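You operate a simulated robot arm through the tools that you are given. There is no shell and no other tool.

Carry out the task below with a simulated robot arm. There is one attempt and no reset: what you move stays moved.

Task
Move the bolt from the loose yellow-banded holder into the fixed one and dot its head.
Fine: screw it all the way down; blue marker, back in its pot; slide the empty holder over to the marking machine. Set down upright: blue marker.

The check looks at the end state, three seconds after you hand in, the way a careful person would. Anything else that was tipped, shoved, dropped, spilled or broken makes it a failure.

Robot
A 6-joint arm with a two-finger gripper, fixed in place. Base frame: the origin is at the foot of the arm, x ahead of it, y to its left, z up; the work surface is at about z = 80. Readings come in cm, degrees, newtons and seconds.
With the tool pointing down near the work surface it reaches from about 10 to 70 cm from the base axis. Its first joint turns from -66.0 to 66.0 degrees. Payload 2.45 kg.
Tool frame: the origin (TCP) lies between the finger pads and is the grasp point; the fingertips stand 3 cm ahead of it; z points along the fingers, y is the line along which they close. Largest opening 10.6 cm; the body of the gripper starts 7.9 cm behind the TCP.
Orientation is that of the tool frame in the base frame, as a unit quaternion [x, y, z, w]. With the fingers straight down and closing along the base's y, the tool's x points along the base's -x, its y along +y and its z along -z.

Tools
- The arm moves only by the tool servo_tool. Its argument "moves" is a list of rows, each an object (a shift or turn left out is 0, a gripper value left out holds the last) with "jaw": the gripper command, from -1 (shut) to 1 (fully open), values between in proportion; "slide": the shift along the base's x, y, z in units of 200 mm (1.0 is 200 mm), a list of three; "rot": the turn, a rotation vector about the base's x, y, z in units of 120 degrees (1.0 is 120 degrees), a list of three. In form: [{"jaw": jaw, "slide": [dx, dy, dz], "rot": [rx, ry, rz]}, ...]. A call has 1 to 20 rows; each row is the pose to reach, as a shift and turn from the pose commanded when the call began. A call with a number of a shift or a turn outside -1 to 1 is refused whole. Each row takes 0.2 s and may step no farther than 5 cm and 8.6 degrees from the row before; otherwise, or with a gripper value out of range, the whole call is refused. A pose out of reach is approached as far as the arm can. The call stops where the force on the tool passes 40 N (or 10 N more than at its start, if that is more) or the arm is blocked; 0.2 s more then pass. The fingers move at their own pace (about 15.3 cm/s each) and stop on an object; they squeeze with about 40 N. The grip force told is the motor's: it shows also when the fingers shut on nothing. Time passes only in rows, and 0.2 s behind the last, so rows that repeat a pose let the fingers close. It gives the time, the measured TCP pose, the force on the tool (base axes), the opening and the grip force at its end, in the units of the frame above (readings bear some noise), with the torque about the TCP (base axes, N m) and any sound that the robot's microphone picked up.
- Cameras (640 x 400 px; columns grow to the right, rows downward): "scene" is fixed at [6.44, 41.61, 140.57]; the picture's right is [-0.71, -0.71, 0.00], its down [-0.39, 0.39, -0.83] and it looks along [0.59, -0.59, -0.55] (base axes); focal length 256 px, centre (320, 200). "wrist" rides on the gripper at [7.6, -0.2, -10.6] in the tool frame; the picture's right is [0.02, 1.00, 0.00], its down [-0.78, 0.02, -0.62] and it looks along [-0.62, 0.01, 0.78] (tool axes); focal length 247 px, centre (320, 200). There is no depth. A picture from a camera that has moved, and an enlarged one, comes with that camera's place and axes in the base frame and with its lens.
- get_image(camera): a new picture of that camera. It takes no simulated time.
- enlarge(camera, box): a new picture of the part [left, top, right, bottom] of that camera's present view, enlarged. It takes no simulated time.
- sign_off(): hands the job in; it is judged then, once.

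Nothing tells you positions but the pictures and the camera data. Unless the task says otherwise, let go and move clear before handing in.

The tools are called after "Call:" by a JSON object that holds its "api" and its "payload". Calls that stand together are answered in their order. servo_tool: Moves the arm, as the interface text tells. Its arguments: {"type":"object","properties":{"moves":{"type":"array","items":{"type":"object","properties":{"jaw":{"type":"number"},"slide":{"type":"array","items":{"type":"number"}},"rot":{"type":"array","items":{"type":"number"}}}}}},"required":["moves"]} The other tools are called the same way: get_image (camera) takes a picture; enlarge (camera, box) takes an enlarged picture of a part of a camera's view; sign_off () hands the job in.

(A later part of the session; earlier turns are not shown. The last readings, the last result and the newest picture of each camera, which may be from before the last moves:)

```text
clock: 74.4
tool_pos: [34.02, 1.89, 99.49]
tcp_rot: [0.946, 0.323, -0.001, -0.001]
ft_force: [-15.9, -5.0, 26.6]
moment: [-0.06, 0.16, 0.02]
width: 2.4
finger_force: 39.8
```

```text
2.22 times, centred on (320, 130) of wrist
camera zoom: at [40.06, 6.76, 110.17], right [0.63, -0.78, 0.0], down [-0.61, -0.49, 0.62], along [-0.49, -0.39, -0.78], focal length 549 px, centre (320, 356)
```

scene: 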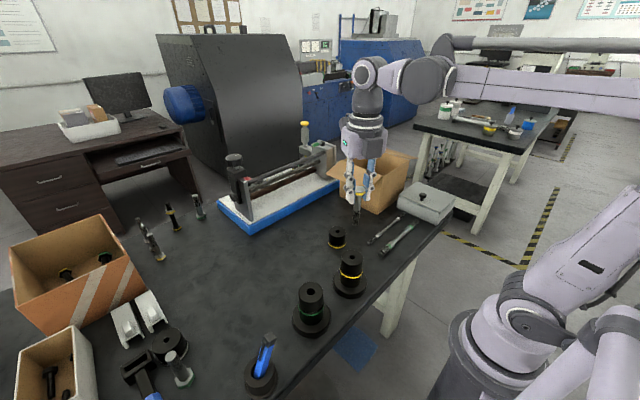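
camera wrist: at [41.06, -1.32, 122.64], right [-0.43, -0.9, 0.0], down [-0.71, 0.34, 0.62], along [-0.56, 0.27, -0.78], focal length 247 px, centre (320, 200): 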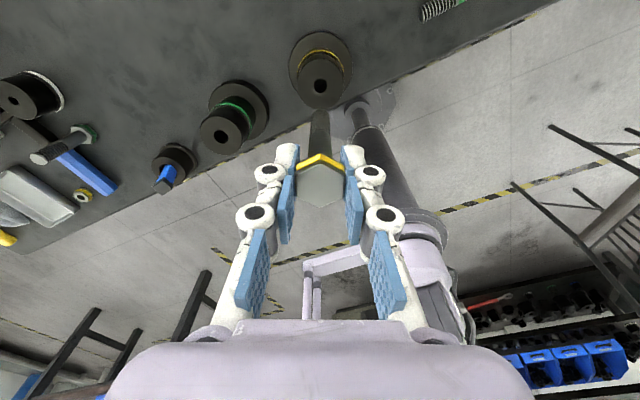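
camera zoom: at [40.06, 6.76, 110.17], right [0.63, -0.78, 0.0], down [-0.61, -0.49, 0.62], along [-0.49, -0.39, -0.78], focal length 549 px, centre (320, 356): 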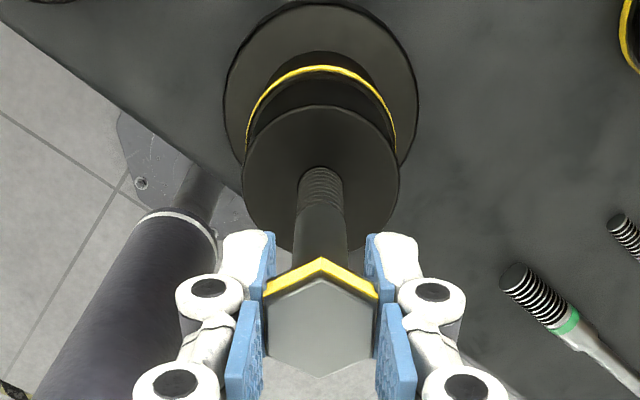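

The bolt is advancing about 2 cm/turn and is now about 1.65 cm in; the wrist is near its lower limit. I'll open, turn the gripper back around the head, and regrip.

Call:
{"api": "servo_tool", "payload": {"moves": [{"jaw": 0.2}, {"jaw": 0.2}, {"jaw": 0.2}]}}

Call:
{"api": "enlarge", "payload": {"camera": "wrist", "box": [240, 40, 400, 220]}}

Call:
{"api": "enlarge", "payload": {"camera": "scene", "box": [330, 220, 380, 262]}}

```text
clock: 75.2
tool_pos: [34.21, 1.91, 99.39]
tcp_rot: [0.946, 0.325, -0.001, 0.0]
ft_force: [-1.2, -0.9, 0.2]
moment: [-0.01, -0.02, 0.01]
width: 6.36
finger_force: 0.1
```

```text
2.22 times, centred on (320, 130) of wrist
camera zoom: at [40.13, 6.77, 110.11], right [0.63, -0.78, 0.0], down [-0.61, -0.5, 0.62], along [-0.48, -0.39, -0.78], focal length 549 px, centre (320, 356)
```

zoom: 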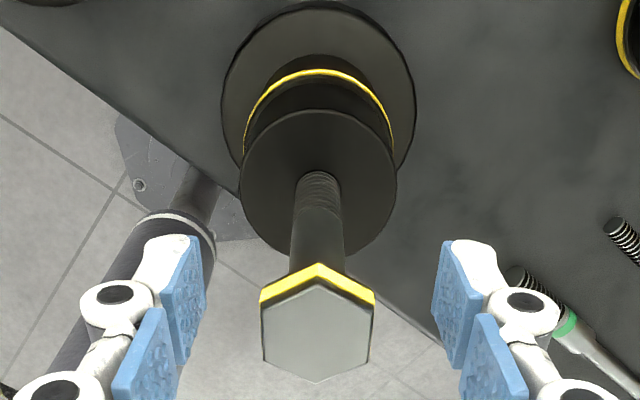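

```text
9.52 times, centred on (355, 241) of scene
camera zoom: at [6.44, 41.61, 140.57], right [-0.71, -0.71, 0.0], down [-0.39, 0.39, -0.83], along [0.59, -0.59, -0.55], focal length 2435 px, centre (-13, -190)
```

zoom: 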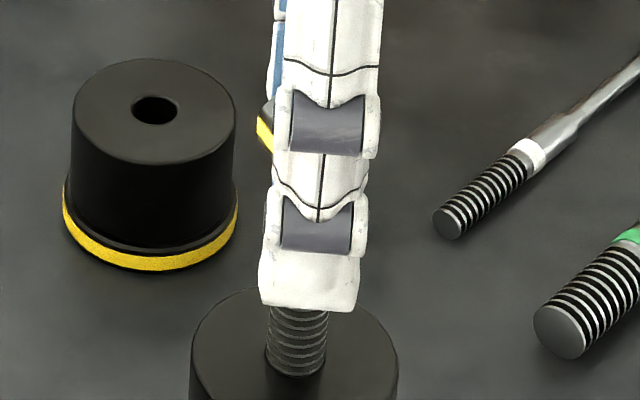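

Call:
{"api": "servo_tool", "payload": {"moves": [{"jaw": 0.2, "slide": [-0.005, 0, 0.02], "rot": [0, 0, 0.07]}, {"slide": [-0.005, 0, 0.02], "rot": [0, 0, 0.14]}, {"slide": [-0.005, 0, 0.02], "rot": [0, 0, 0.21]}, {"slide": [-0.005, 0, 0.02], "rot": [0, 0, 0.28]}, {"slide": [-0.005, 0, 0.02], "rot": [0, 0, 0.35]}, {"slide": [-0.005, 0, 0.02], "rot": [0, 0, 0.42]}, {"slide": [-0.005, 0, 0.02], "rot": [0, 0, 0.49]}, {"slide": [-0.005, 0, 0.02], "rot": [0, 0, 0.56]}, {"slide": [-0.005, 0, 0.02], "rot": [0, 0, 0.63]}, {"slide": [-0.005, 0, 0.02], "rot": [0, 0, 0.7]}, {"slide": [-0.005, 0, 0.02], "rot": [0, 0, 0.77]}, {"slide": [-0.005, 0, 0.02], "rot": [0, 0, 0.84]}, {"slide": [-0.005, 0, 0.02], "rot": [0, 0, 0.91]}, {"slide": [-0.005, 0, 0.02], "rot": [0, 0, 0.98]}, {"slide": [-0.005, 0, 0.02], "rot": [0, 0, 1.0]}]}}

Call:
{"api": "servo_tool", "payload": {"moves": [{"jaw": 0.2, "rot": [0, 0, 0.07]}, {"rot": [0, 0, 0.14]}, {"rot": [0, 0, 0.21]}, {"rot": [0, 0, 0.28]}, {"rot": [0, 0, 0.35]}, {"rot": [0, 0, 0.42]}, {"rot": [0, 0, 0.49]}, {"rot": [0, 0, 0.56]}, {"rot": [0, 0, 0.63]}, {"rot": [0, 0, 0.7]}, {"rot": [0, 0, 0.77]}, {"rot": [0, 0, 0.84]}, {"rot": [0, 0, 0.91]}, {"rot": [0, 0, 0.98]}, {"rot": [0, 0, 1.0]}]}}

Call:
{"api": "servo_tool", "payload": {"moves": [{"jaw": 0.2, "rot": [0, 0, 0.07]}, {"rot": [0, 0, 0.14]}, {"rot": [0, 0, 0.21]}, {"rot": [0, 0, 0.28]}, {"rot": [0, 0, 0.35]}, {"rot": [0, 0, 0.42]}, {"rot": [0, 0, 0.48]}, {"rot": [0, 0, 0.48]}]}}

Call:
{"api": "enlarge", "payload": {"camera": "wrist", "box": [240, 40, 400, 220]}}

Call:
{"api": "enlarge", "payload": {"camera": "scene", "box": [320, 195, 400, 275]}}

```text
clock: 78.4
tool_pos: [34.1, 2.04, 99.96]
tcp_rot: [0.19, 0.982, -0.001, 0.001]
ft_force: [-0.2, -0.5, -1.0]
moment: [0.03, 0.04, 0.0]
width: 6.35
finger_force: 0.0
```

```text
clock: 81.6
tool_pos: [34.02, 1.85, 99.97]
tcp_rot: [0.755, -0.655, 0.001, -0.001]
ft_force: [0.2, -0.3, 0.6]
moment: [-0.01, 0.04, -0.02]
width: 6.38
finger_force: 0.0
```

```text
clock: 83.4
tool_pos: [33.99, 1.92, 99.86]
tcp_rot: [0.977, -0.212, 0.0, -0.001]
ft_force: [-0.5, -0.2, 0.1]
moment: [0.0, -0.02, 0.0]
width: 6.36
finger_force: 0.1
```

```text
2.22 times, centred on (320, 130) of wrist
camera zoom: at [41.14, -1.05, 110.54], right [-0.39, -0.92, 0.0], down [-0.72, 0.31, 0.62], along [-0.57, 0.24, -0.78], focal length 549 px, centre (320, 356)
```

zoom: 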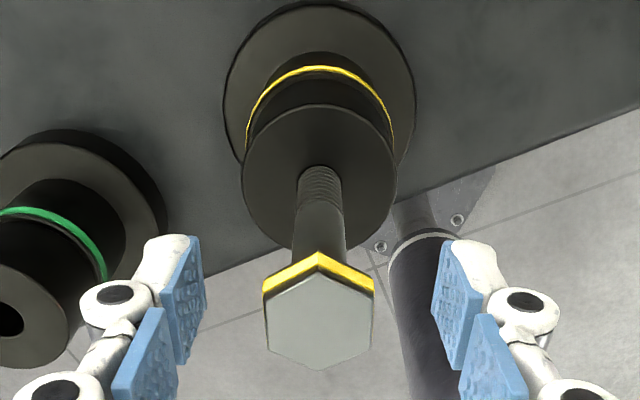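

```text
5.00 times, centred on (360, 235) of scene
camera zoom: at [6.44, 41.61, 140.57], right [-0.71, -0.71, 0.0], down [-0.39, 0.39, -0.83], along [0.59, -0.59, -0.55], focal length 1278 px, centre (120, 25)
```

zoom: 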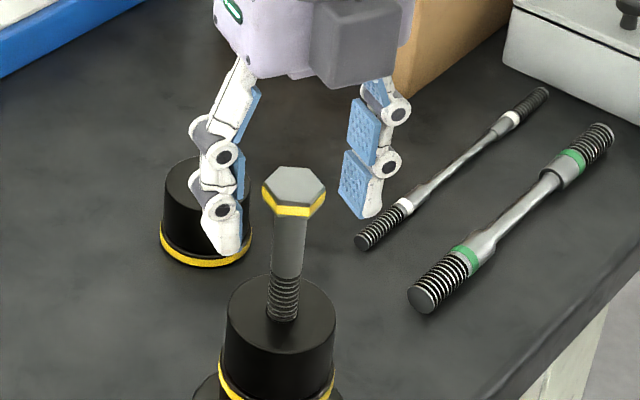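

The bolt stands straight in the fixed holder. I'll regrip and continue clockwise with a 2 cm/turn descent.

Call:
{"api": "servo_tool", "payload": {"moves": [{"jaw": -1}, {"jaw": -1}, {"jaw": -1}, {"jaw": -1, "slide": [0, 0, -0.001], "rot": [0, 0, -0.05]}, {"slide": [0, 0, -0.0025], "rot": [0, 0, -0.1]}, {"slide": [0, 0, -0.004], "rot": [0, 0, -0.15]}, {"slide": [0, 0, -0.0055], "rot": [0, 0, -0.2]}, {"slide": [0, 0, -0.007], "rot": [0, 0, -0.25]}, {"slide": [0, 0, -0.0085], "rot": [0, 0, -0.3]}, {"slide": [0, 0, -0.01], "rot": [0, 0, -0.35]}, {"slide": [0, 0, -0.0115], "rot": [0, 0, -0.4]}, {"slide": [0, 0, -0.013], "rot": [0, 0, -0.45]}, {"slide": [0, 0, -0.0145], "rot": [0, 0, -0.5]}]}}

Call:
{"api": "enlarge", "payload": {"camera": "scene", "box": [330, 220, 380, 262]}}

Call:
{"api": "enlarge", "payload": {"camera": "wrist", "box": [240, 40, 400, 220]}}

```text
clock: 86.2
tool_pos: [34.0, 2.06, 99.66]
tcp_rot: [0.74, -0.673, 0.001, 0.0]
ft_force: [7.0, 6.0, 7.4]
moment: [0.03, -0.13, -0.01]
width: 2.43
finger_force: 40.2
```

```text
9.52 times, centred on (355, 241) of scene
camera zoom: at [6.46, 41.62, 140.56], right [-0.71, -0.71, 0.0], down [-0.39, 0.39, -0.83], along [0.59, -0.59, -0.55], focal length 2435 px, centre (-13, -190)
```

zoom: 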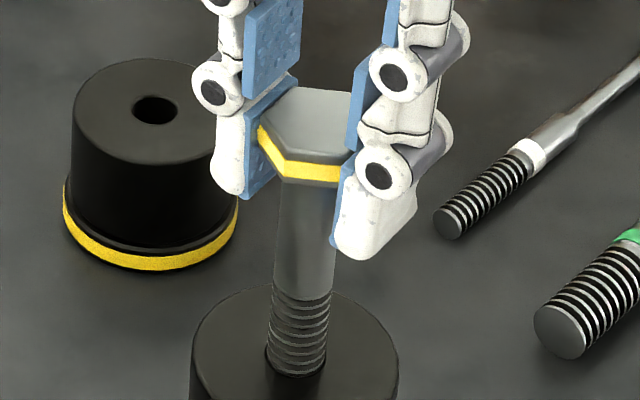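

```text
2.22 times, centred on (320, 130) of wrist
camera zoom: at [34.97, -5.63, 110.29], right [-0.99, -0.12, 0.0], down [-0.09, 0.78, 0.62], along [-0.07, 0.62, -0.78], focal length 549 px, centre (320, 356)
```

zoom: 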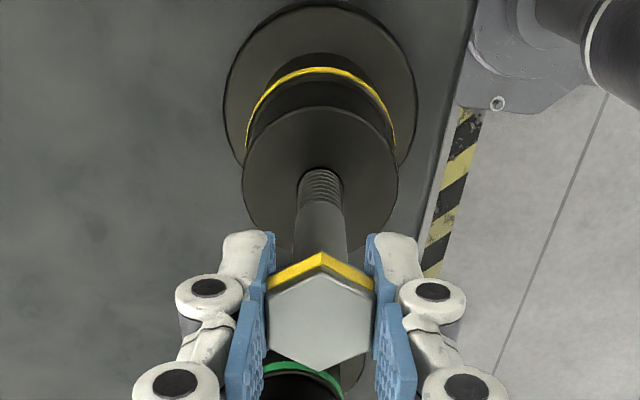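

Call:
{"api": "servo_tool", "payload": {"moves": [{"jaw": -1, "slide": [0, 0, -0.001], "rot": [0, 0, -0.06]}, {"slide": [0, 0, -0.0025], "rot": [0, 0, -0.12]}, {"slide": [0, 0, -0.004], "rot": [0, 0, -0.18]}, {"slide": [0, 0, -0.0055], "rot": [0, 0, -0.24]}, {"slide": [0, 0, -0.007], "rot": [0, 0, -0.3]}, {"slide": [0, 0, -0.0085], "rot": [0, 0, -0.36]}, {"slide": [0, 0, -0.01], "rot": [0, 0, -0.42]}, {"slide": [0, 0, -0.0115], "rot": [0, 0, -0.48]}, {"slide": [0, 0, -0.013], "rot": [0, 0, -0.54]}, {"slide": [0, 0, -0.0145], "rot": [0, 0, -0.6]}, {"slide": [0, 0, -0.016], "rot": [0, 0, -0.66]}, {"slide": [0, 0, -0.0175], "rot": [0, 0, -0.72]}, {"slide": [0, 0, -0.019], "rot": [0, 0, -0.78]}, {"slide": [0, 0, -0.0205], "rot": [0, 0, -0.84]}, {"slide": [0, 0, -0.022], "rot": [0, 0, -0.9]}, {"slide": [0, 0, -0.0235], "rot": [0, 0, -0.95]}, {"slide": [0, 0, -0.025], "rot": [0, 0, -1.0]}]}}

Call:
{"api": "enlarge", "payload": {"camera": "scene", "box": [330, 220, 380, 262]}}

Call:
{"api": "enlarge", "payload": {"camera": "wrist", "box": [240, 40, 400, 220]}}

```text
clock: 89.8
tool_pos: [33.92, 1.9, 99.04]
tcp_rot: [0.213, 0.977, 0.0, 0.0]
ft_force: [6.9, 11.0, 7.7]
moment: [0.42, 0.59, 0.0]
width: 2.43
finger_force: 40.0
```

```text
9.52 times, centred on (355, 241) of scene
camera zoom: at [6.46, 41.64, 140.56], right [-0.71, -0.71, 0.0], down [-0.39, 0.39, -0.83], along [0.59, -0.59, -0.55], focal length 2435 px, centre (-13, -190)
```

zoom: 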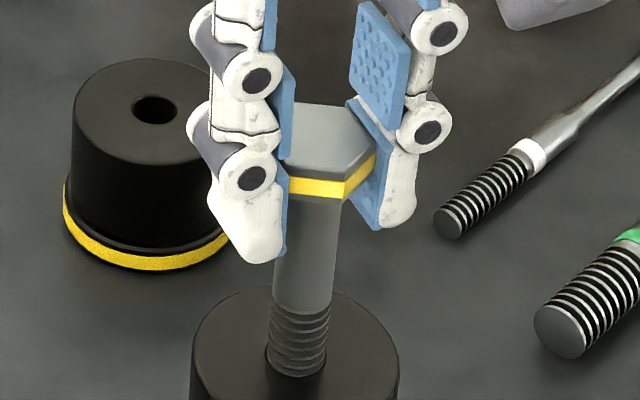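

```text
2.22 times, centred on (320, 130) of wrist
camera zoom: at [27.07, 5.02, 109.75], right [0.4, 0.92, 0.0], down [0.72, -0.31, 0.62], along [0.57, -0.25, -0.78], focal length 549 px, centre (320, 356)
```

zoom: 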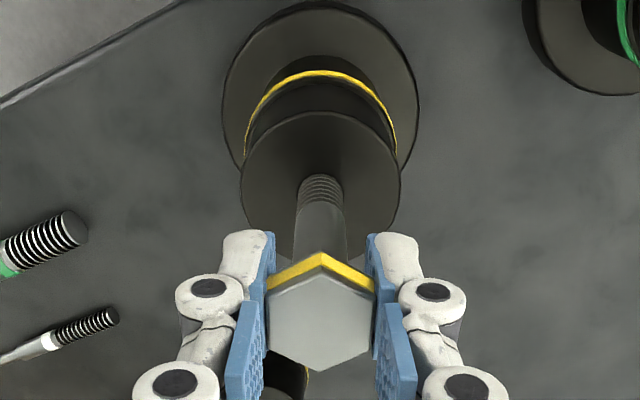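

Call:
{"api": "servo_tool", "payload": {"moves": [{"jaw": -1, "slide": [0, 0, -0.001], "rot": [0, 0, -0.06]}, {"slide": [0, 0, -0.0025], "rot": [0, 0, -0.12]}, {"slide": [0, 0, -0.004], "rot": [0, 0, -0.18]}, {"slide": [0, 0, -0.0055], "rot": [0, 0, -0.24]}, {"slide": [0, 0, -0.007], "rot": [0, 0, -0.3]}, {"slide": [0, 0, -0.0085], "rot": [0, 0, -0.36]}, {"slide": [0, 0, -0.01], "rot": [0, 0, -0.42]}, {"slide": [0, 0, -0.0115], "rot": [0, 0, -0.48]}, {"slide": [0, 0, -0.013], "rot": [0, 0, -0.54]}, {"slide": [0, 0, -0.0145], "rot": [0, 0, -0.6]}, {"slide": [0, 0, -0.016], "rot": [0, 0, -0.66]}, {"slide": [0, 0, -0.0175], "rot": [0, 0, -0.72]}, {"slide": [0, 0, -0.019], "rot": [0, 0, -0.78]}, {"slide": [0, 0, -0.0205], "rot": [0, 0, -0.84]}, {"slide": [0, 0, -0.022], "rot": [0, 0, -0.9]}, {"slide": [0, 0, -0.0235], "rot": [0, 0, -0.95]}, {"slide": [0, 0, -0.025], "rot": [0, 0, -1.0]}]}}

Call:
{"api": "enlarge", "payload": {"camera": "scene", "box": [330, 220, 380, 262]}}

Call:
{"api": "enlarge", "payload": {"camera": "wrist", "box": [240, 40, 400, 220]}}

```text
clock: 93.4
tool_pos: [34.09, 1.96, 98.64]
tcp_rot: [0.953, 0.304, 0.0, 0.0]
ft_force: [5.9, 7.8, -19.9]
moment: [0.0, -0.03, 0.06]
width: 2.43
finger_force: 39.8
```

```text
9.52 times, centred on (355, 241) of scene
camera zoom: at [6.48, 41.63, 140.56], right [-0.71, -0.71, 0.0], down [-0.39, 0.39, -0.83], along [0.59, -0.59, -0.55], focal length 2435 px, centre (-13, -190)
```

zoom: 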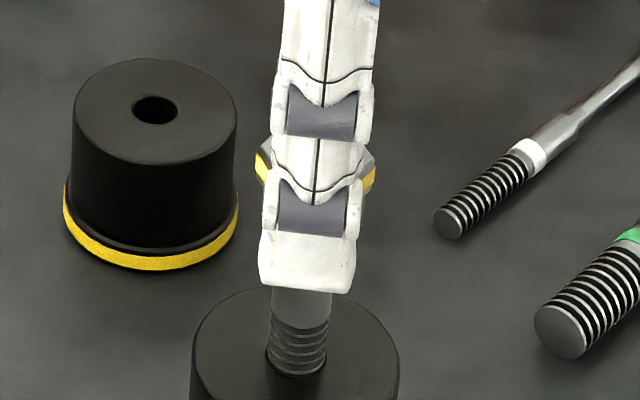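

```text
2.22 times, centred on (320, 130) of wrist
camera zoom: at [40.26, 6.53, 109.27], right [0.6, -0.8, 0.0], down [-0.63, -0.47, 0.62], along [-0.5, -0.37, -0.78], focal length 549 px, centre (320, 356)
```

zoom: 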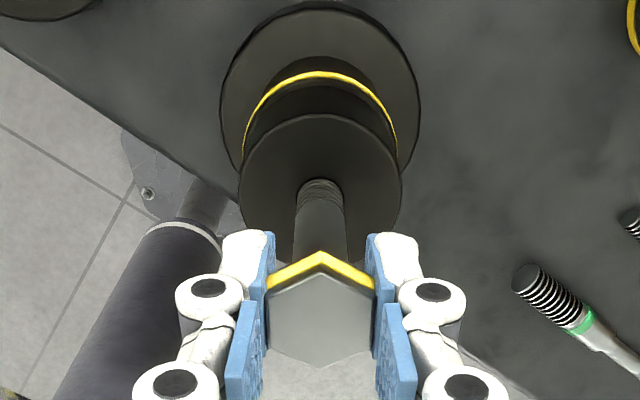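

About 2.8 cm in, with about 1.4 cm of thread still showing. I'll regrip again and continue.

Call:
{"api": "servo_tool", "payload": {"moves": [{"jaw": 0.2}, {"jaw": 0.2}, {"jaw": 0.2, "slide": [0, 0, 0.005], "rot": [0, 0, 0.07]}, {"slide": [0, 0, 0.01], "rot": [0, 0, 0.14]}, {"slide": [0, 0, 0.01], "rot": [0, 0, 0.21]}, {"slide": [0, 0, 0.01], "rot": [0, 0, 0.28]}, {"slide": [0, 0, 0.01], "rot": [0, 0, 0.35]}, {"slide": [0, 0, 0.01], "rot": [0, 0, 0.42]}, {"slide": [0, 0, 0.01], "rot": [0, 0, 0.49]}, {"slide": [0, 0, 0.01], "rot": [0, 0, 0.56]}, {"slide": [0, 0, 0.01], "rot": [0, 0, 0.63]}, {"slide": [0, 0, 0.01], "rot": [0, 0, 0.7]}, {"slide": [0, 0, 0.01], "rot": [0, 0, 0.77]}, {"slide": [0, 0, 0.01], "rot": [0, 0, 0.84]}, {"slide": [0, 0, 0.01], "rot": [0, 0, 0.91]}, {"slide": [0, 0, 0.01], "rot": [0, 0, 0.98]}, {"slide": [0, 0, 0.01], "rot": [0, 0, 1.0]}]}}

Call:
{"api": "servo_tool", "payload": {"moves": [{"jaw": 0.2, "rot": [0, 0, 0.07]}, {"rot": [0, 0, 0.14]}, {"rot": [0, 0, 0.21]}, {"rot": [0, 0, 0.28]}, {"rot": [0, 0, 0.35]}, {"rot": [0, 0, 0.42]}, {"rot": [0, 0, 0.49]}, {"rot": [0, 0, 0.56]}, {"rot": [0, 0, 0.63]}, {"rot": [0, 0, 0.7]}, {"rot": [0, 0, 0.77]}, {"rot": [0, 0, 0.84]}, {"rot": [0, 0, 0.91]}, {"rot": [0, 0, 0.98]}, {"rot": [0, 0, 1.0]}]}}

Call:
{"api": "servo_tool", "payload": {"moves": [{"jaw": 0.2, "rot": [0, 0, 0.07]}, {"rot": [0, 0, 0.14]}, {"rot": [0, 0, 0.21]}, {"rot": [0, 0, 0.28]}, {"rot": [0, 0, 0.35]}, {"rot": [0, 0, 0.42]}, {"rot": [0, 0, 0.49]}, {"rot": [0, 0, 0.5]}, {"rot": [0, 0, 0.5]}]}}

Call:
{"api": "enlarge", "payload": {"camera": "wrist", "box": [240, 40, 400, 220]}}

Call:
{"api": "enlarge", "payload": {"camera": "scene", "box": [330, 220, 380, 262]}}

```text
clock: 97.0
tool_pos: [33.91, 1.96, 98.83]
tcp_rot: [0.21, 0.978, -0.001, 0.001]
ft_force: [-0.3, -0.2, 0.3]
moment: [-0.01, 0.0, 0.02]
width: 6.34
finger_force: 0.0
```

```text
clock: 100.2
tool_pos: [33.96, 1.96, 98.81]
tcp_rot: [0.741, -0.671, 0.001, -0.001]
ft_force: [0.4, -1.1, 0.5]
moment: [0.0, 0.0, 0.0]
width: 6.35
finger_force: 0.1
```

```text
clock: 102.2
tool_pos: [34.0, 1.95, 98.97]
tcp_rot: [0.977, -0.212, 0.0, 0.0]
ft_force: [-0.4, 0.5, 0.3]
moment: [0.0, -0.03, -0.04]
width: 6.36
finger_force: 0.0
```

```text
2.22 times, centred on (320, 130) of wrist
camera zoom: at [41.11, -1.09, 109.5], right [-0.39, -0.92, 0.0], down [-0.72, 0.31, 0.62], along [-0.57, 0.25, -0.78], focal length 549 px, centre (320, 356)
```

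zoom: 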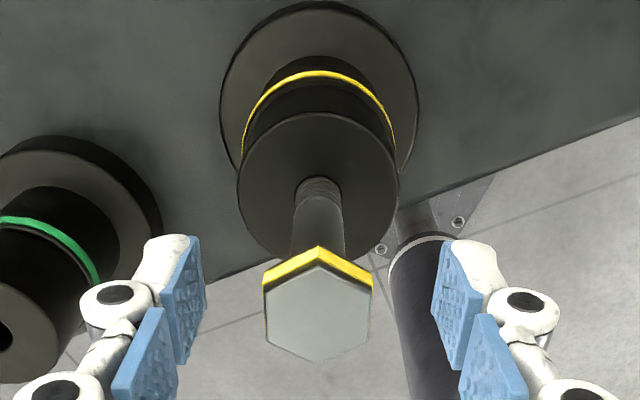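

```text
9.52 times, centred on (355, 241) of scene
camera zoom: at [6.44, 41.61, 140.57], right [-0.71, -0.71, 0.0], down [-0.39, 0.39, -0.83], along [0.59, -0.59, -0.55], focal length 2435 px, centre (-13, -190)
```

zoom: 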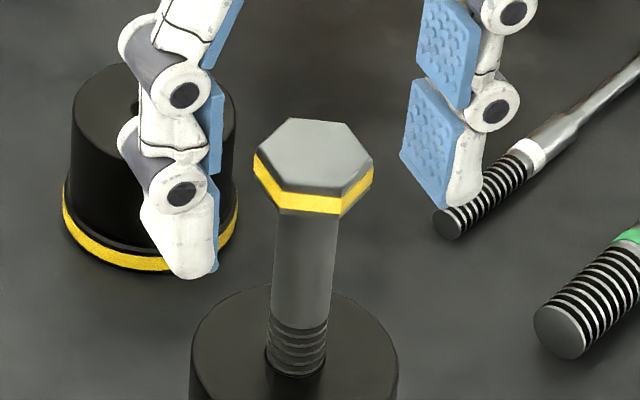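

Call:
{"api": "servo_tool", "payload": {"moves": [{"jaw": -1}, {"jaw": -1}, {"jaw": -1}, {"jaw": -1, "slide": [0, 0, -0.001], "rot": [0, 0, -0.06]}, {"slide": [0, 0, -0.0025], "rot": [0, 0, -0.12]}, {"slide": [0, 0, -0.004], "rot": [0, 0, -0.18]}, {"slide": [0, 0, -0.0055], "rot": [0, 0, -0.24]}, {"slide": [0, 0, -0.007], "rot": [0, 0, -0.3]}, {"slide": [0, 0, -0.0085], "rot": [0, 0, -0.36]}, {"slide": [0, 0, -0.01], "rot": [0, 0, -0.42]}, {"slide": [0, 0, -0.0115], "rot": [0, 0, -0.48]}, {"slide": [0, 0, -0.013], "rot": [0, 0, -0.54]}, {"slide": [0, 0, -0.0145], "rot": [0, 0, -0.6]}, {"slide": [0, 0, -0.016], "rot": [0, 0, -0.66]}, {"slide": [0, 0, -0.0175], "rot": [0, 0, -0.72]}, {"slide": [0, 0, -0.019], "rot": [0, 0, -0.78]}, {"slide": [0, 0, -0.0205], "rot": [0, 0, -0.84]}, {"slide": [0, 0, -0.022], "rot": [0, 0, -0.9]}, {"slide": [0, 0, -0.0235], "rot": [0, 0, -0.95]}, {"slide": [0, 0, -0.025], "rot": [0, 0, -1.0]}]}}

Call:
{"api": "enlarge", "payload": {"camera": "scene", "box": [330, 220, 380, 262]}}

Call:
{"api": "enlarge", "payload": {"camera": "wrist", "box": [240, 40, 400, 220]}}

```text
clock: 106.4
tool_pos: [33.98, 2.1, 98.39]
tcp_rot: [-0.303, 0.953, 0.0, -0.001]
ft_force: [-1.5, 0.8, 5.8]
moment: [-0.06, 0.13, 0.09]
width: 2.59
finger_force: 39.9
```

```text
9.52 times, centred on (355, 241) of scene
camera zoom: at [6.43, 41.61, 140.57], right [-0.71, -0.71, 0.0], down [-0.39, 0.39, -0.83], along [0.59, -0.59, -0.55], focal length 2435 px, centre (-13, -190)
```

zoom: 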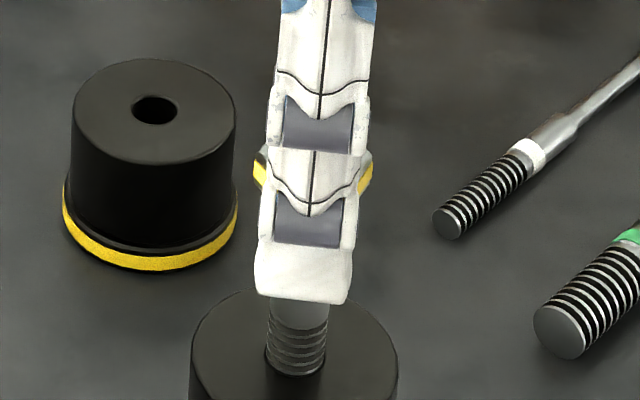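

```text
2.22 times, centred on (320, 130) of wrist
camera zoom: at [27.99, -2.55, 108.96], right [-0.6, 0.8, 0.0], down [0.63, 0.47, 0.62], along [0.5, 0.37, -0.78], focal length 549 px, centre (320, 356)
```

zoom: 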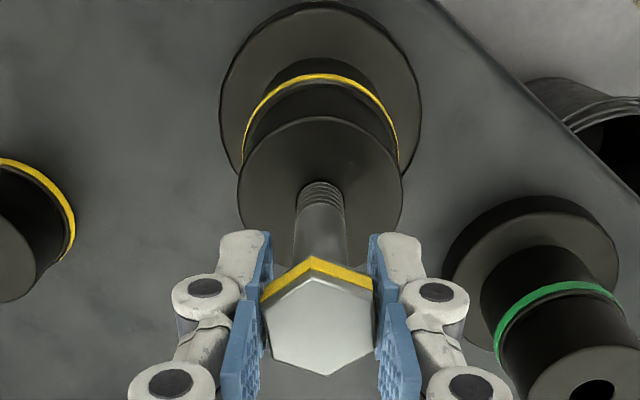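

The fingers slipped round the hex (opening 2.59) and no more thread disappeared, which suggests the bolt has bottomed out. I'll open and look, then regrip squarely and test with a small tightening turn.

Call:
{"api": "servo_tool", "payload": {"moves": [{"jaw": 0.2}, {"jaw": 0.2}, {"jaw": 0.2, "slide": [0, 0, 0.02]}, {"jaw": 0.2, "slide": [0, 0, 0.025]}, {"jaw": 0.2, "slide": [0, 0, 0.025]}]}}

Call:
{"api": "enlarge", "payload": {"camera": "wrist", "box": [240, 40, 400, 220]}}

Call:
{"api": "enlarge", "payload": {"camera": "scene", "box": [330, 220, 380, 262]}}

```text
clock: 107.6
tool_pos: [34.06, 2.02, 98.73]
tcp_rot: [-0.305, 0.952, -0.001, 0.0]
ft_force: [0.0, 0.3, -1.0]
moment: [0.01, -0.01, -0.02]
width: 6.37
finger_force: 0.0
```

```text
2.22 times, centred on (320, 130) of wrist
camera zoom: at [27.99, -2.66, 109.45], right [-0.6, 0.8, 0.0], down [0.63, 0.47, 0.62], along [0.5, 0.37, -0.78], focal length 549 px, centre (320, 356)
```

zoom: 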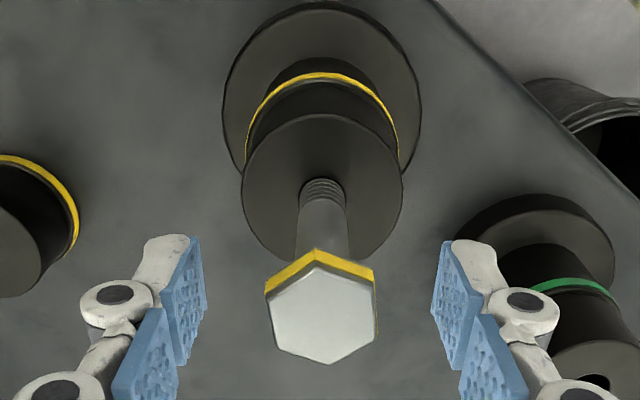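

```text
9.52 times, centred on (355, 241) of scene
camera zoom: at [6.44, 41.61, 140.57], right [-0.71, -0.71, 0.0], down [-0.39, 0.39, -0.83], along [0.59, -0.59, -0.55], focal length 2435 px, centre (-13, -190)
```

zoom: 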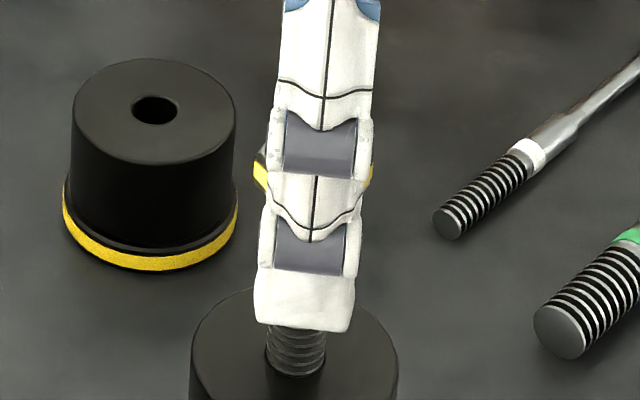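

Call:
{"api": "servo_tool", "payload": {"moves": [{"jaw": 0.2, "rot": [0, 0, -0.07]}, {"rot": [0, 0, -0.14]}, {"rot": [0, 0, -0.21]}, {"rot": [0, 0, -0.28]}, {"rot": [0, 0, -0.35]}, {"rot": [0, 0, -0.42]}, {"rot": [0, 0, -0.4375]}, {"rot": [0, 0, -0.4375]}]}}

Call:
{"api": "enlarge", "payload": {"camera": "wrist", "box": [240, 40, 400, 220]}}

Call:
{"api": "enlarge", "payload": {"camera": "scene", "box": [330, 220, 380, 262]}}

```text
clock: 109.4
tool_pos: [33.97, 2.05, 98.9]
tcp_rot: [0.148, 0.989, -0.001, -0.001]
ft_force: [-0.5, 0.2, -0.1]
moment: [0.04, -0.01, 0.0]
width: 6.35
finger_force: 0.0
```

```text
2.22 times, centred on (320, 130) of wrist
camera zoom: at [26.77, 4.07, 109.48], right [0.27, 0.96, 0.0], down [0.75, -0.21, 0.62], along [0.6, -0.17, -0.78], focal length 549 px, centre (320, 356)
```

zoom: 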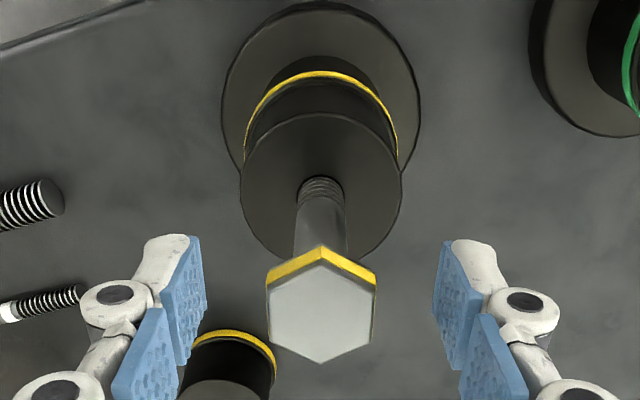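

```text
9.52 times, centred on (355, 241) of scene
camera zoom: at [6.44, 41.61, 140.57], right [-0.71, -0.71, 0.0], down [-0.39, 0.39, -0.83], along [0.59, -0.59, -0.55], focal length 2435 px, centre (-13, -190)
```

zoom: 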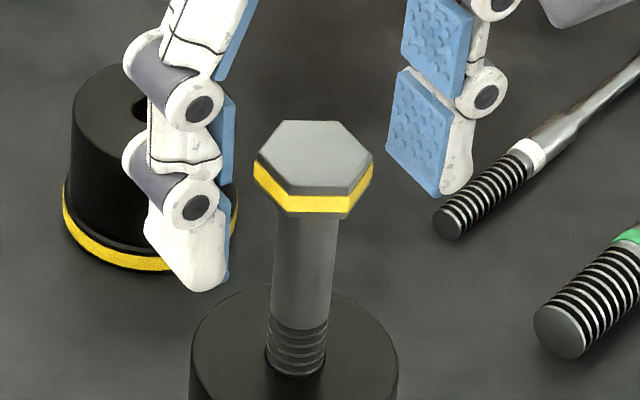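

The head is at almost the same height as before that turn, so the bolt appears to have reached bottom. I'll grip squarely once more and tighten in small steps while reading torque.

Call:
{"api": "servo_tool", "payload": {"moves": [{"jaw": -1}, {"jaw": -1}, {"jaw": -1}, {"jaw": -1, "rot": [0, 0, -0.03]}, {"jaw": -1, "rot": [0, 0, -0.06]}, {"jaw": -1, "rot": [0, 0, -0.08]}]}}

Call:
{"api": "enlarge", "payload": {"camera": "wrist", "box": [240, 40, 400, 220]}}

```text
clock: 110.8
tool_pos: [34.01, 1.97, 98.73]
tcp_rot: [0.23, 0.973, 0.0, -0.001]
ft_force: [3.7, 4.8, -1.6]
moment: [-0.02, -0.19, 0.19]
width: 2.48
finger_force: 39.8
```

```text
2.22 times, centred on (320, 130) of wrist
camera zoom: at [27.18, 5.28, 109.5], right [0.43, 0.9, 0.0], down [0.71, -0.34, 0.62], along [0.56, -0.27, -0.78], focal length 549 px, centre (320, 356)
```

zoom: 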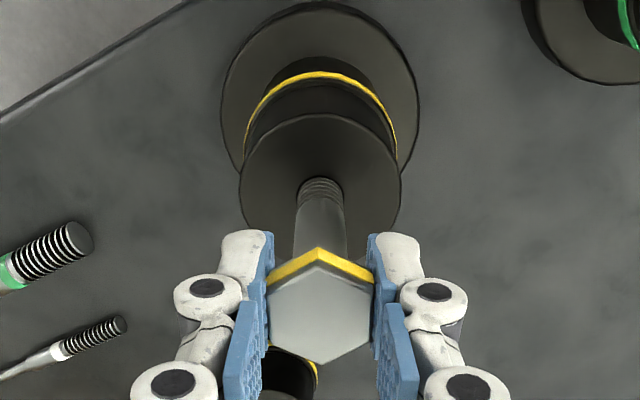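

Call:
{"api": "servo_tool", "payload": {"moves": [{"jaw": -1, "rot": [0, 0, -0.03]}, {"jaw": -1, "rot": [0, 0, -0.06]}, {"jaw": -1, "rot": [0, 0, -0.08]}]}}

Call:
{"api": "enlarge", "payload": {"camera": "wrist", "box": [240, 40, 400, 220]}}

Call:
{"api": "servo_tool", "payload": {"moves": [{"jaw": -1, "rot": [0, 0, -0.03]}, {"jaw": -1, "rot": [0, 0, -0.06]}, {"jaw": -1, "rot": [0, 0, -0.09]}, {"jaw": -1, "rot": [0, 0, -0.12]}]}}

Call:
{"api": "enlarge", "payload": {"camera": "wrist", "box": [240, 40, 400, 220]}}

Call:
{"api": "enlarge", "payload": {"camera": "scene", "box": [330, 220, 380, 262]}}

```text
clock: 111.6
tool_pos: [34.02, 2.06, 98.92]
tcp_rot: [0.312, 0.95, 0.0, -0.001]
ft_force: [-1.4, 9.7, -10.5]
moment: [-0.04, -0.08, 0.21]
width: 2.59
finger_force: 40.7
```

```text
2.22 times, centred on (320, 130) of wrist
camera zoom: at [27.85, 6.4, 109.53], right [0.57, 0.82, 0.0], down [0.64, -0.45, 0.62], along [0.51, -0.36, -0.78], focal length 549 px, centre (320, 356)
```

zoom: 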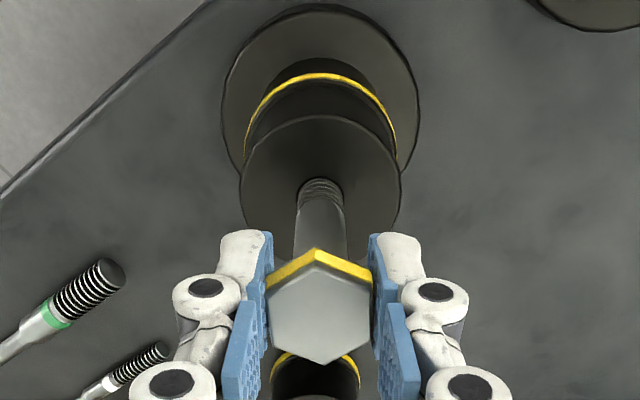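

```text
clock: 112.6
tool_pos: [33.94, 1.98, 98.84]
tcp_rot: [0.429, 0.903, 0.0, 0.001]
ft_force: [3.8, 8.6, 7.9]
moment: [-0.03, -0.18, 0.07]
width: 2.64
finger_force: 39.7
```

```text
2.22 times, centred on (320, 130) of wrist
camera zoom: at [29.16, 7.79, 109.51], right [0.76, 0.65, 0.0], down [0.51, -0.6, 0.62], along [0.4, -0.47, -0.78], focal length 549 px, centre (320, 356)
```

zoom: 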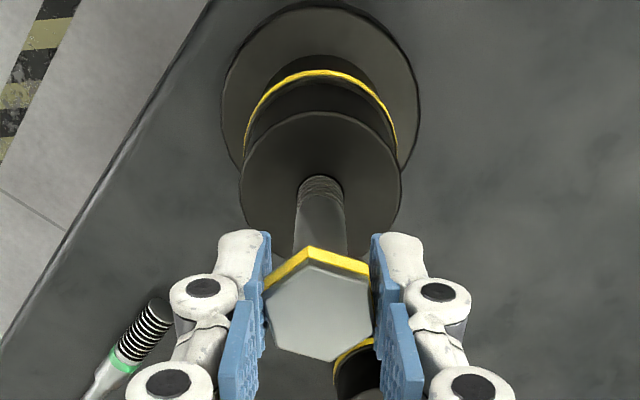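

```text
9.52 times, centred on (355, 241) of scene
camera zoom: at [6.45, 41.63, 140.56], right [-0.71, -0.71, 0.0], down [-0.39, 0.39, -0.83], along [0.59, -0.59, -0.55], focal length 2435 px, centre (-13, -190)
```

zoom: 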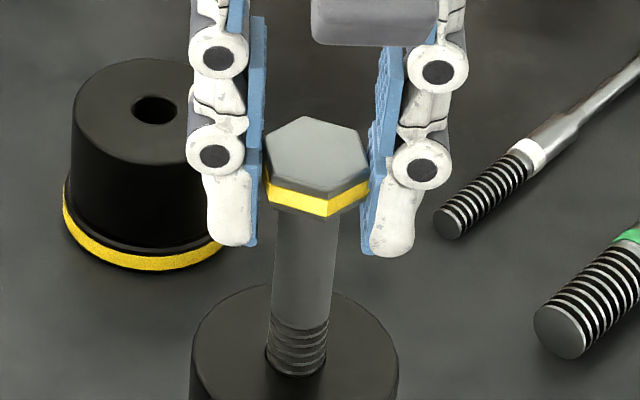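

Call:
{"api": "servo_tool", "payload": {"moves": [{"jaw": 0.2}, {"jaw": 0.2}, {"jaw": 0.2}]}}

Call:
{"api": "enlarge", "payload": {"camera": "wrist", "box": [240, 40, 400, 220]}}

Call:
{"api": "enlarge", "payload": {"camera": "scene", "box": [330, 220, 380, 262]}}

```text
clock: 113.4
tool_pos: [33.97, 2.03, 98.84]
tcp_rot: [0.427, 0.904, -0.001, -0.001]
ft_force: [-0.1, -0.2, 0.5]
moment: [0.0, 0.02, 0.02]
width: 6.39
finger_force: 0.0
```

```text
2.22 times, centred on (320, 130) of wrist
camera zoom: at [29.09, 7.76, 109.47], right [0.76, 0.65, 0.0], down [0.51, -0.59, 0.62], along [0.4, -0.47, -0.78], focal length 549 px, centre (320, 356)
```

zoom: 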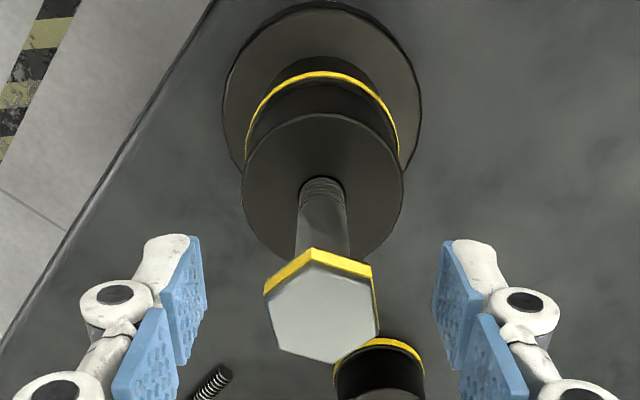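

```text
9.52 times, centred on (355, 241) of scene
camera zoom: at [6.44, 41.61, 140.57], right [-0.71, -0.71, 0.0], down [-0.39, 0.39, -0.83], along [0.59, -0.59, -0.55], focal length 2435 px, centre (-13, -190)
```

zoom: 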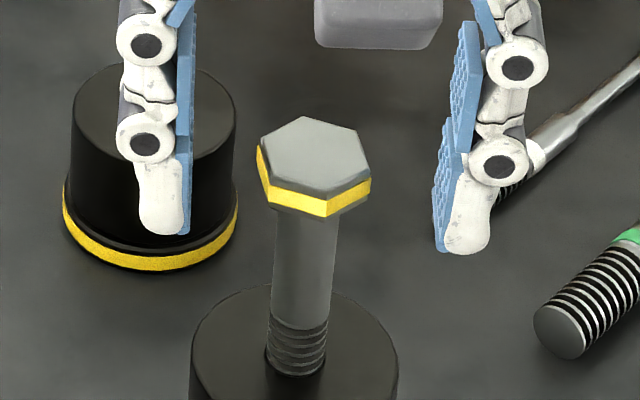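

Call:
{"api": "servo_tool", "payload": {"moves": [{"jaw": 0.2, "rot": [0, 0, 0.06]}, {"jaw": 0.2, "rot": [0, 0, 0.108]}, {"jaw": 0.2, "rot": [0, 0, 0.108]}, {"jaw": -1, "rot": [0, 0, 0.108]}, {"jaw": -1, "rot": [0, 0, 0.108]}, {"jaw": -1, "rot": [0, 0, 0.108]}, {"jaw": -1, "rot": [0, 0, 0.108]}]}}

Call:
{"api": "enlarge", "payload": {"camera": "wrist", "box": [240, 40, 400, 220]}}

Call:
{"api": "servo_tool", "payload": {"moves": [{"jaw": -1, "rot": [0, 0, -0.02]}, {"jaw": -1, "rot": [0, 0, -0.04]}, {"jaw": -1, "rot": [0, 0, -0.06]}]}}

Call:
{"api": "servo_tool", "payload": {"moves": [{"jaw": -1, "rot": [0, 0, -0.02]}, {"jaw": -1, "rot": [0, 0, -0.04]}, {"jaw": -1, "rot": [0, 0, -0.06]}]}}

Call:
{"api": "servo_tool", "payload": {"moves": [{"jaw": -1, "rot": [0, 0, -0.02]}, {"jaw": -1, "rot": [0, 0, -0.04]}, {"jaw": -1, "rot": [0, 0, -0.06]}]}}

Call:
{"api": "enlarge", "payload": {"camera": "wrist", "box": [240, 40, 400, 220]}}

Call:
{"api": "enlarge", "payload": {"camera": "scene", "box": [330, 220, 380, 262]}}

```text
clock: 115.0
tool_pos: [33.99, 1.97, 98.81]
tcp_rot: [0.322, 0.947, 0.0, 0.0]
ft_force: [4.7, 6.4, 9.7]
moment: [0.18, -0.11, -0.04]
width: 2.48
finger_force: 40.0
```

```text
2.22 times, centred on (320, 130) of wrist
camera zoom: at [27.91, 6.54, 109.5], right [0.59, 0.81, 0.0], down [0.63, -0.46, 0.62], along [0.5, -0.37, -0.78], focal length 549 px, centre (320, 356)
```

zoom: 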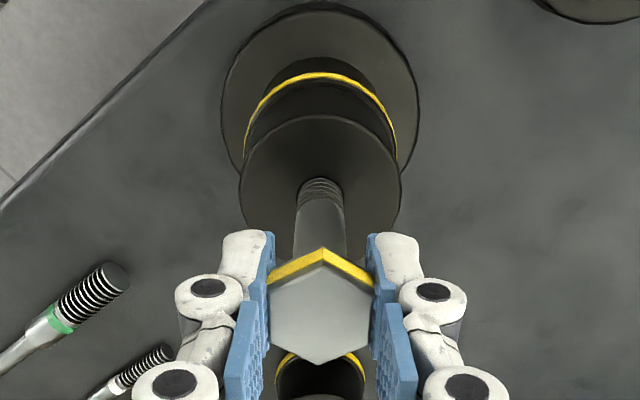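

```text
clock: 115.8
tool_pos: [33.94, 2.1, 98.82]
tcp_rot: [0.382, 0.924, 0.0, -0.001]
ft_force: [0.1, 10.6, 6.1]
moment: [0.16, -0.02, 0.15]
width: 2.48
finger_force: 40.2
```

```text
clock: 116.6
tool_pos: [33.99, 2.1, 98.85]
tcp_rot: [0.439, 0.898, -0.001, 0.0]
ft_force: [0.7, 12.1, 7.3]
moment: [0.47, 0.15, 0.23]
width: 2.48
finger_force: 40.0
```

```text
clock: 117.4
tool_pos: [33.92, 2.09, 98.76]
tcp_rot: [0.495, 0.869, 0.0, 0.001]
ft_force: [3.4, 12.6, -4.0]
moment: [-0.06, -0.2, 0.28]
width: 2.48
finger_force: 40.0
```

```text
2.22 times, centred on (320, 130) of wrist
camera zoom: at [30.07, 8.48, 109.48], right [0.85, 0.53, 0.0], down [0.41, -0.66, 0.62], along [0.33, -0.53, -0.78], focal length 549 px, centre (320, 356)
```

zoom: 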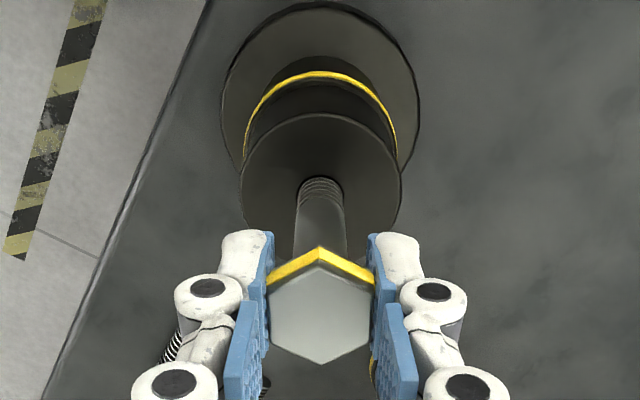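

```text
9.52 times, centred on (355, 241) of scene
camera zoom: at [6.46, 41.65, 140.55], right [-0.71, -0.71, 0.0], down [-0.39, 0.39, -0.83], along [0.59, -0.59, -0.55], focal length 2435 px, centre (-13, -190)
```

zoom: 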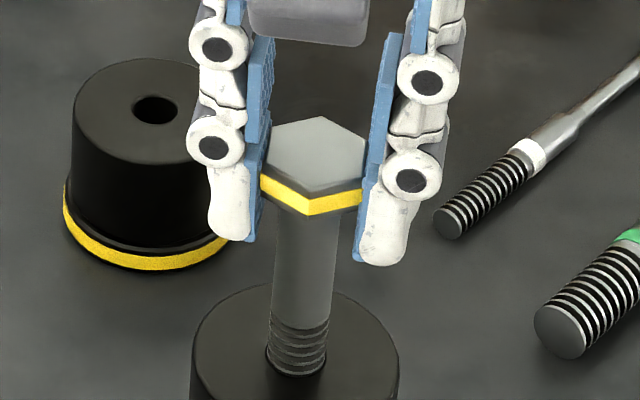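

Call:
{"api": "servo_tool", "payload": {"moves": [{"jaw": -1, "rot": [0, 0, -0.02]}, {"jaw": -1, "rot": [0, 0, -0.04]}, {"jaw": -1, "rot": [0, 0, -0.06]}]}}

Call:
{"api": "servo_tool", "payload": {"moves": [{"jaw": -1, "rot": [0, 0, -0.02]}, {"jaw": -1, "rot": [0, 0, -0.04]}, {"jaw": -1, "rot": [0, 0, -0.06]}]}}

Call:
{"api": "servo_tool", "payload": {"moves": [{"jaw": -1, "rot": [0, 0, -0.02]}, {"jaw": -1, "rot": [0, 0, -0.04]}, {"jaw": -1, "rot": [0, 0, -0.06]}]}}

Call:
{"api": "enlarge", "payload": {"camera": "wrist", "box": [240, 40, 400, 220]}}

Call:
{"api": "enlarge", "payload": {"camera": "scene", "box": [330, 220, 380, 262]}}

```text
clock: 118.2
tool_pos: [33.99, 2.08, 98.73]
tcp_rot: [0.548, 0.837, -0.001, -0.001]
ft_force: [2.3, 7.7, 19.3]
moment: [0.21, -0.13, 0.31]
width: 2.43
finger_force: 40.2
```

```text
clock: 119.0
tool_pos: [34.06, 2.11, 98.76]
tcp_rot: [0.6, 0.8, 0.0, 0.0]
ft_force: [5.3, 7.2, 1.9]
moment: [-0.02, -0.16, 0.26]
width: 2.5
finger_force: 40.0
```

```text
clock: 119.8
tool_pos: [33.96, 1.99, 98.87]
tcp_rot: [0.648, 0.761, 0.0, -0.001]
ft_force: [5.6, 7.6, -11.1]
moment: [-0.16, -0.04, 0.29]
width: 2.52
finger_force: 39.5
```

```text
2.22 times, centred on (320, 130) of wrist
camera zoom: at [32.76, 9.48, 109.47], right [0.98, 0.18, 0.0], down [0.14, -0.77, 0.62], along [0.11, -0.61, -0.78], focal length 549 px, centre (320, 356)
```

zoom: 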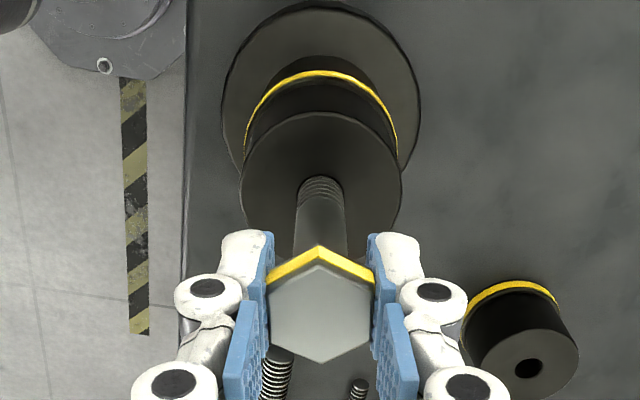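

```text
9.52 times, centred on (355, 241) of scene
camera zoom: at [6.47, 41.63, 140.56], right [-0.71, -0.71, 0.0], down [-0.39, 0.39, -0.83], along [0.59, -0.59, -0.55], focal length 2435 px, centre (-13, -190)
```

zoom: 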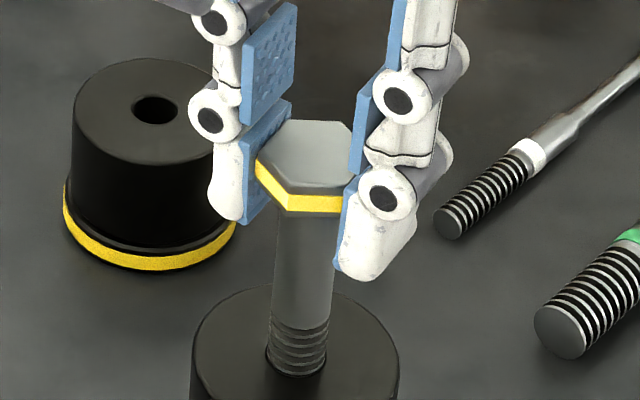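

The head turns with about 0.3 Nm resistance but no longer descends. To be sure it is seated, I'll do one more turn while pressing down, then compare head height.

Call:
{"api": "servo_tool", "payload": {"moves": [{"jaw": -1, "slide": [0, 0, -0.003]}, {"jaw": -1, "slide": [0, 0, -0.005], "rot": [0, 0, -0.03]}, {"jaw": -1, "slide": [0, 0, -0.006], "rot": [0, 0, -0.07]}, {"jaw": -1, "slide": [0, 0, -0.007], "rot": [0, 0, -0.11]}, {"jaw": -1, "slide": [0, 0, -0.008], "rot": [0, 0, -0.15]}, {"jaw": -1, "slide": [0, 0, -0.009], "rot": [0, 0, -0.19]}, {"jaw": -1, "slide": [0, 0, -0.01], "rot": [0, 0, -0.23]}, {"jaw": -1, "slide": [0, 0, -0.011], "rot": [0, 0, -0.27]}, {"jaw": -1, "slide": [0, 0, -0.012], "rot": [0, 0, -0.31]}, {"jaw": -1, "slide": [0, 0, -0.013], "rot": [0, 0, -0.35]}]}}

Call:
{"api": "enlarge", "payload": {"camera": "wrist", "box": [240, 40, 400, 220]}}

Call:
{"api": "enlarge", "payload": {"camera": "scene", "box": [330, 220, 380, 262]}}

```text
clock: 122.0
tool_pos: [33.92, 2.01, 98.66]
tcp_rot: [0.879, 0.477, -0.001, -0.001]
ft_force: [-0.5, 1.4, -3.6]
moment: [-0.04, 0.03, 0.07]
width: 2.82
finger_force: 40.0
```

```text
2.22 times, centred on (320, 130) of wrist
camera zoom: at [38.11, 8.38, 109.27], right [0.85, -0.53, 0.0], down [-0.41, -0.67, 0.62], along [-0.33, -0.53, -0.78], focal length 549 px, centre (320, 356)
```

zoom: 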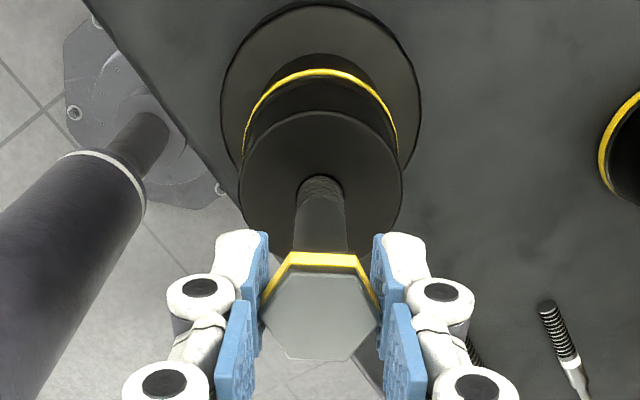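

```text
9.52 times, centred on (355, 241) of scene
camera zoom: at [6.45, 41.61, 140.56], right [-0.71, -0.71, 0.0], down [-0.39, 0.39, -0.83], along [0.59, -0.59, -0.55], focal length 2435 px, centre (-13, -190)
```

zoom: 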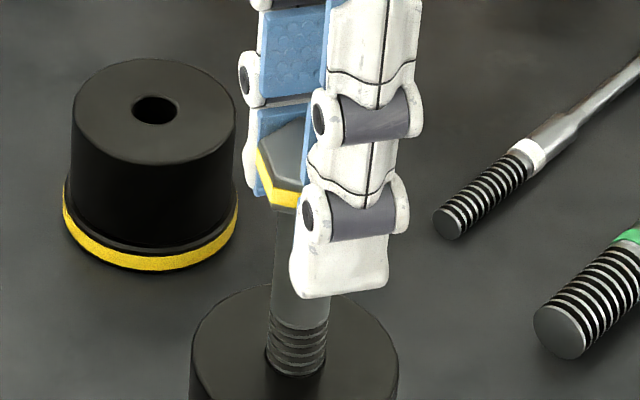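

The fingers again slipped over the hex corners with no descent, so the bolt is tight at the bottom. I'll release, rise clear, and inspect the bolt.

Call:
{"api": "servo_tool", "payload": {"moves": [{"jaw": 0.3}, {"jaw": 0.3}, {"jaw": 0.3}, {"jaw": 0.3, "slide": [0, 0, 0.1]}, {"jaw": 0.3, "slide": [0, 0, 0.3]}, {"jaw": 0.3, "slide": [0, 0, 0.5]}, {"jaw": 0.3, "slide": [0, 0, 0.6]}, {"jaw": 0.3, "slide": [0, 0, 0.6]}]}}

Call:
{"api": "get_image", "payload": {"camera": "wrist"}}

Call:
{"api": "enlarge", "payload": {"camera": "scene", "box": [320, 205, 390, 305]}}

Call:
{"api": "get_image", "payload": {"camera": "scene"}}

```text
clock: 123.8
tool_pos: [33.9, 1.95, 110.76]
tcp_rot: [0.878, 0.478, -0.001, -0.001]
ft_force: [-0.2, -0.3, -0.1]
moment: [0.0, 0.03, -0.01]
width: 6.88
finger_force: 0.0
```

```text
taken
camera wrist: at [38.09, 8.44, 121.37], right [0.85, -0.52, 0.0], down [-0.41, -0.67, 0.62], along [-0.33, -0.53, -0.78], focal length 247 px, centre (320, 200)
```

wrist: 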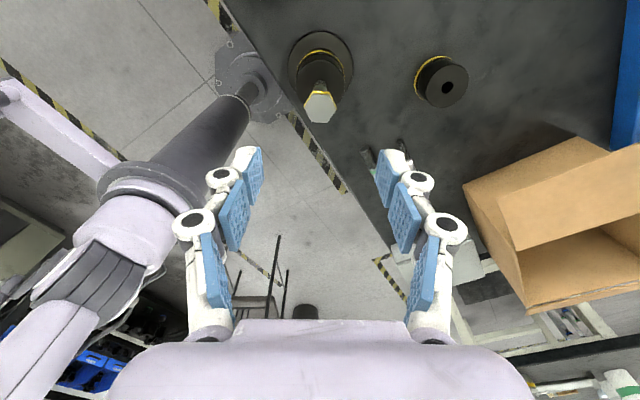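

```text
4.00 times, centred on (355, 255) of scene
camera zoom: at [6.44, 41.61, 140.57], right [-0.71, -0.71, 0.0], down [-0.39, 0.39, -0.83], along [0.59, -0.59, -0.55], focal length 1023 px, centre (180, -20)
```

zoom: 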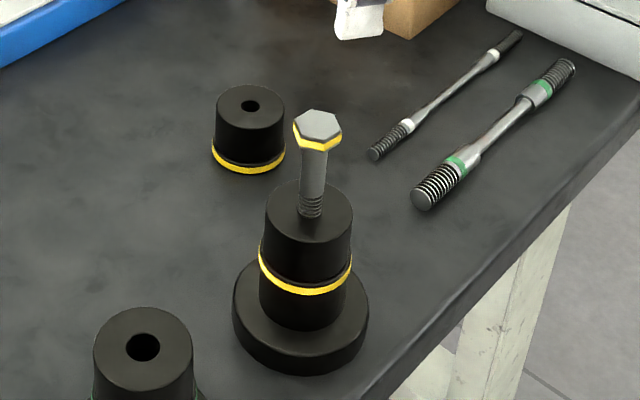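

```text
taken
```

scene: 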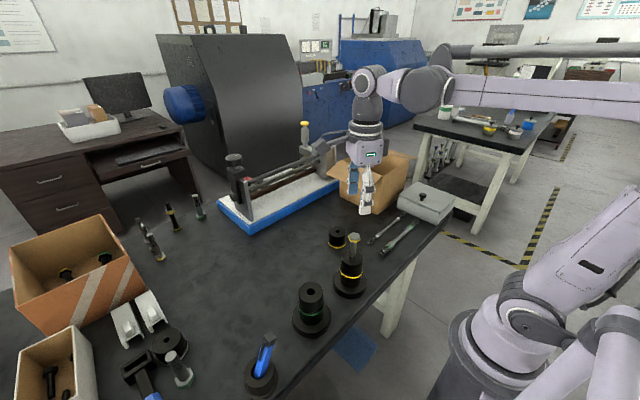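

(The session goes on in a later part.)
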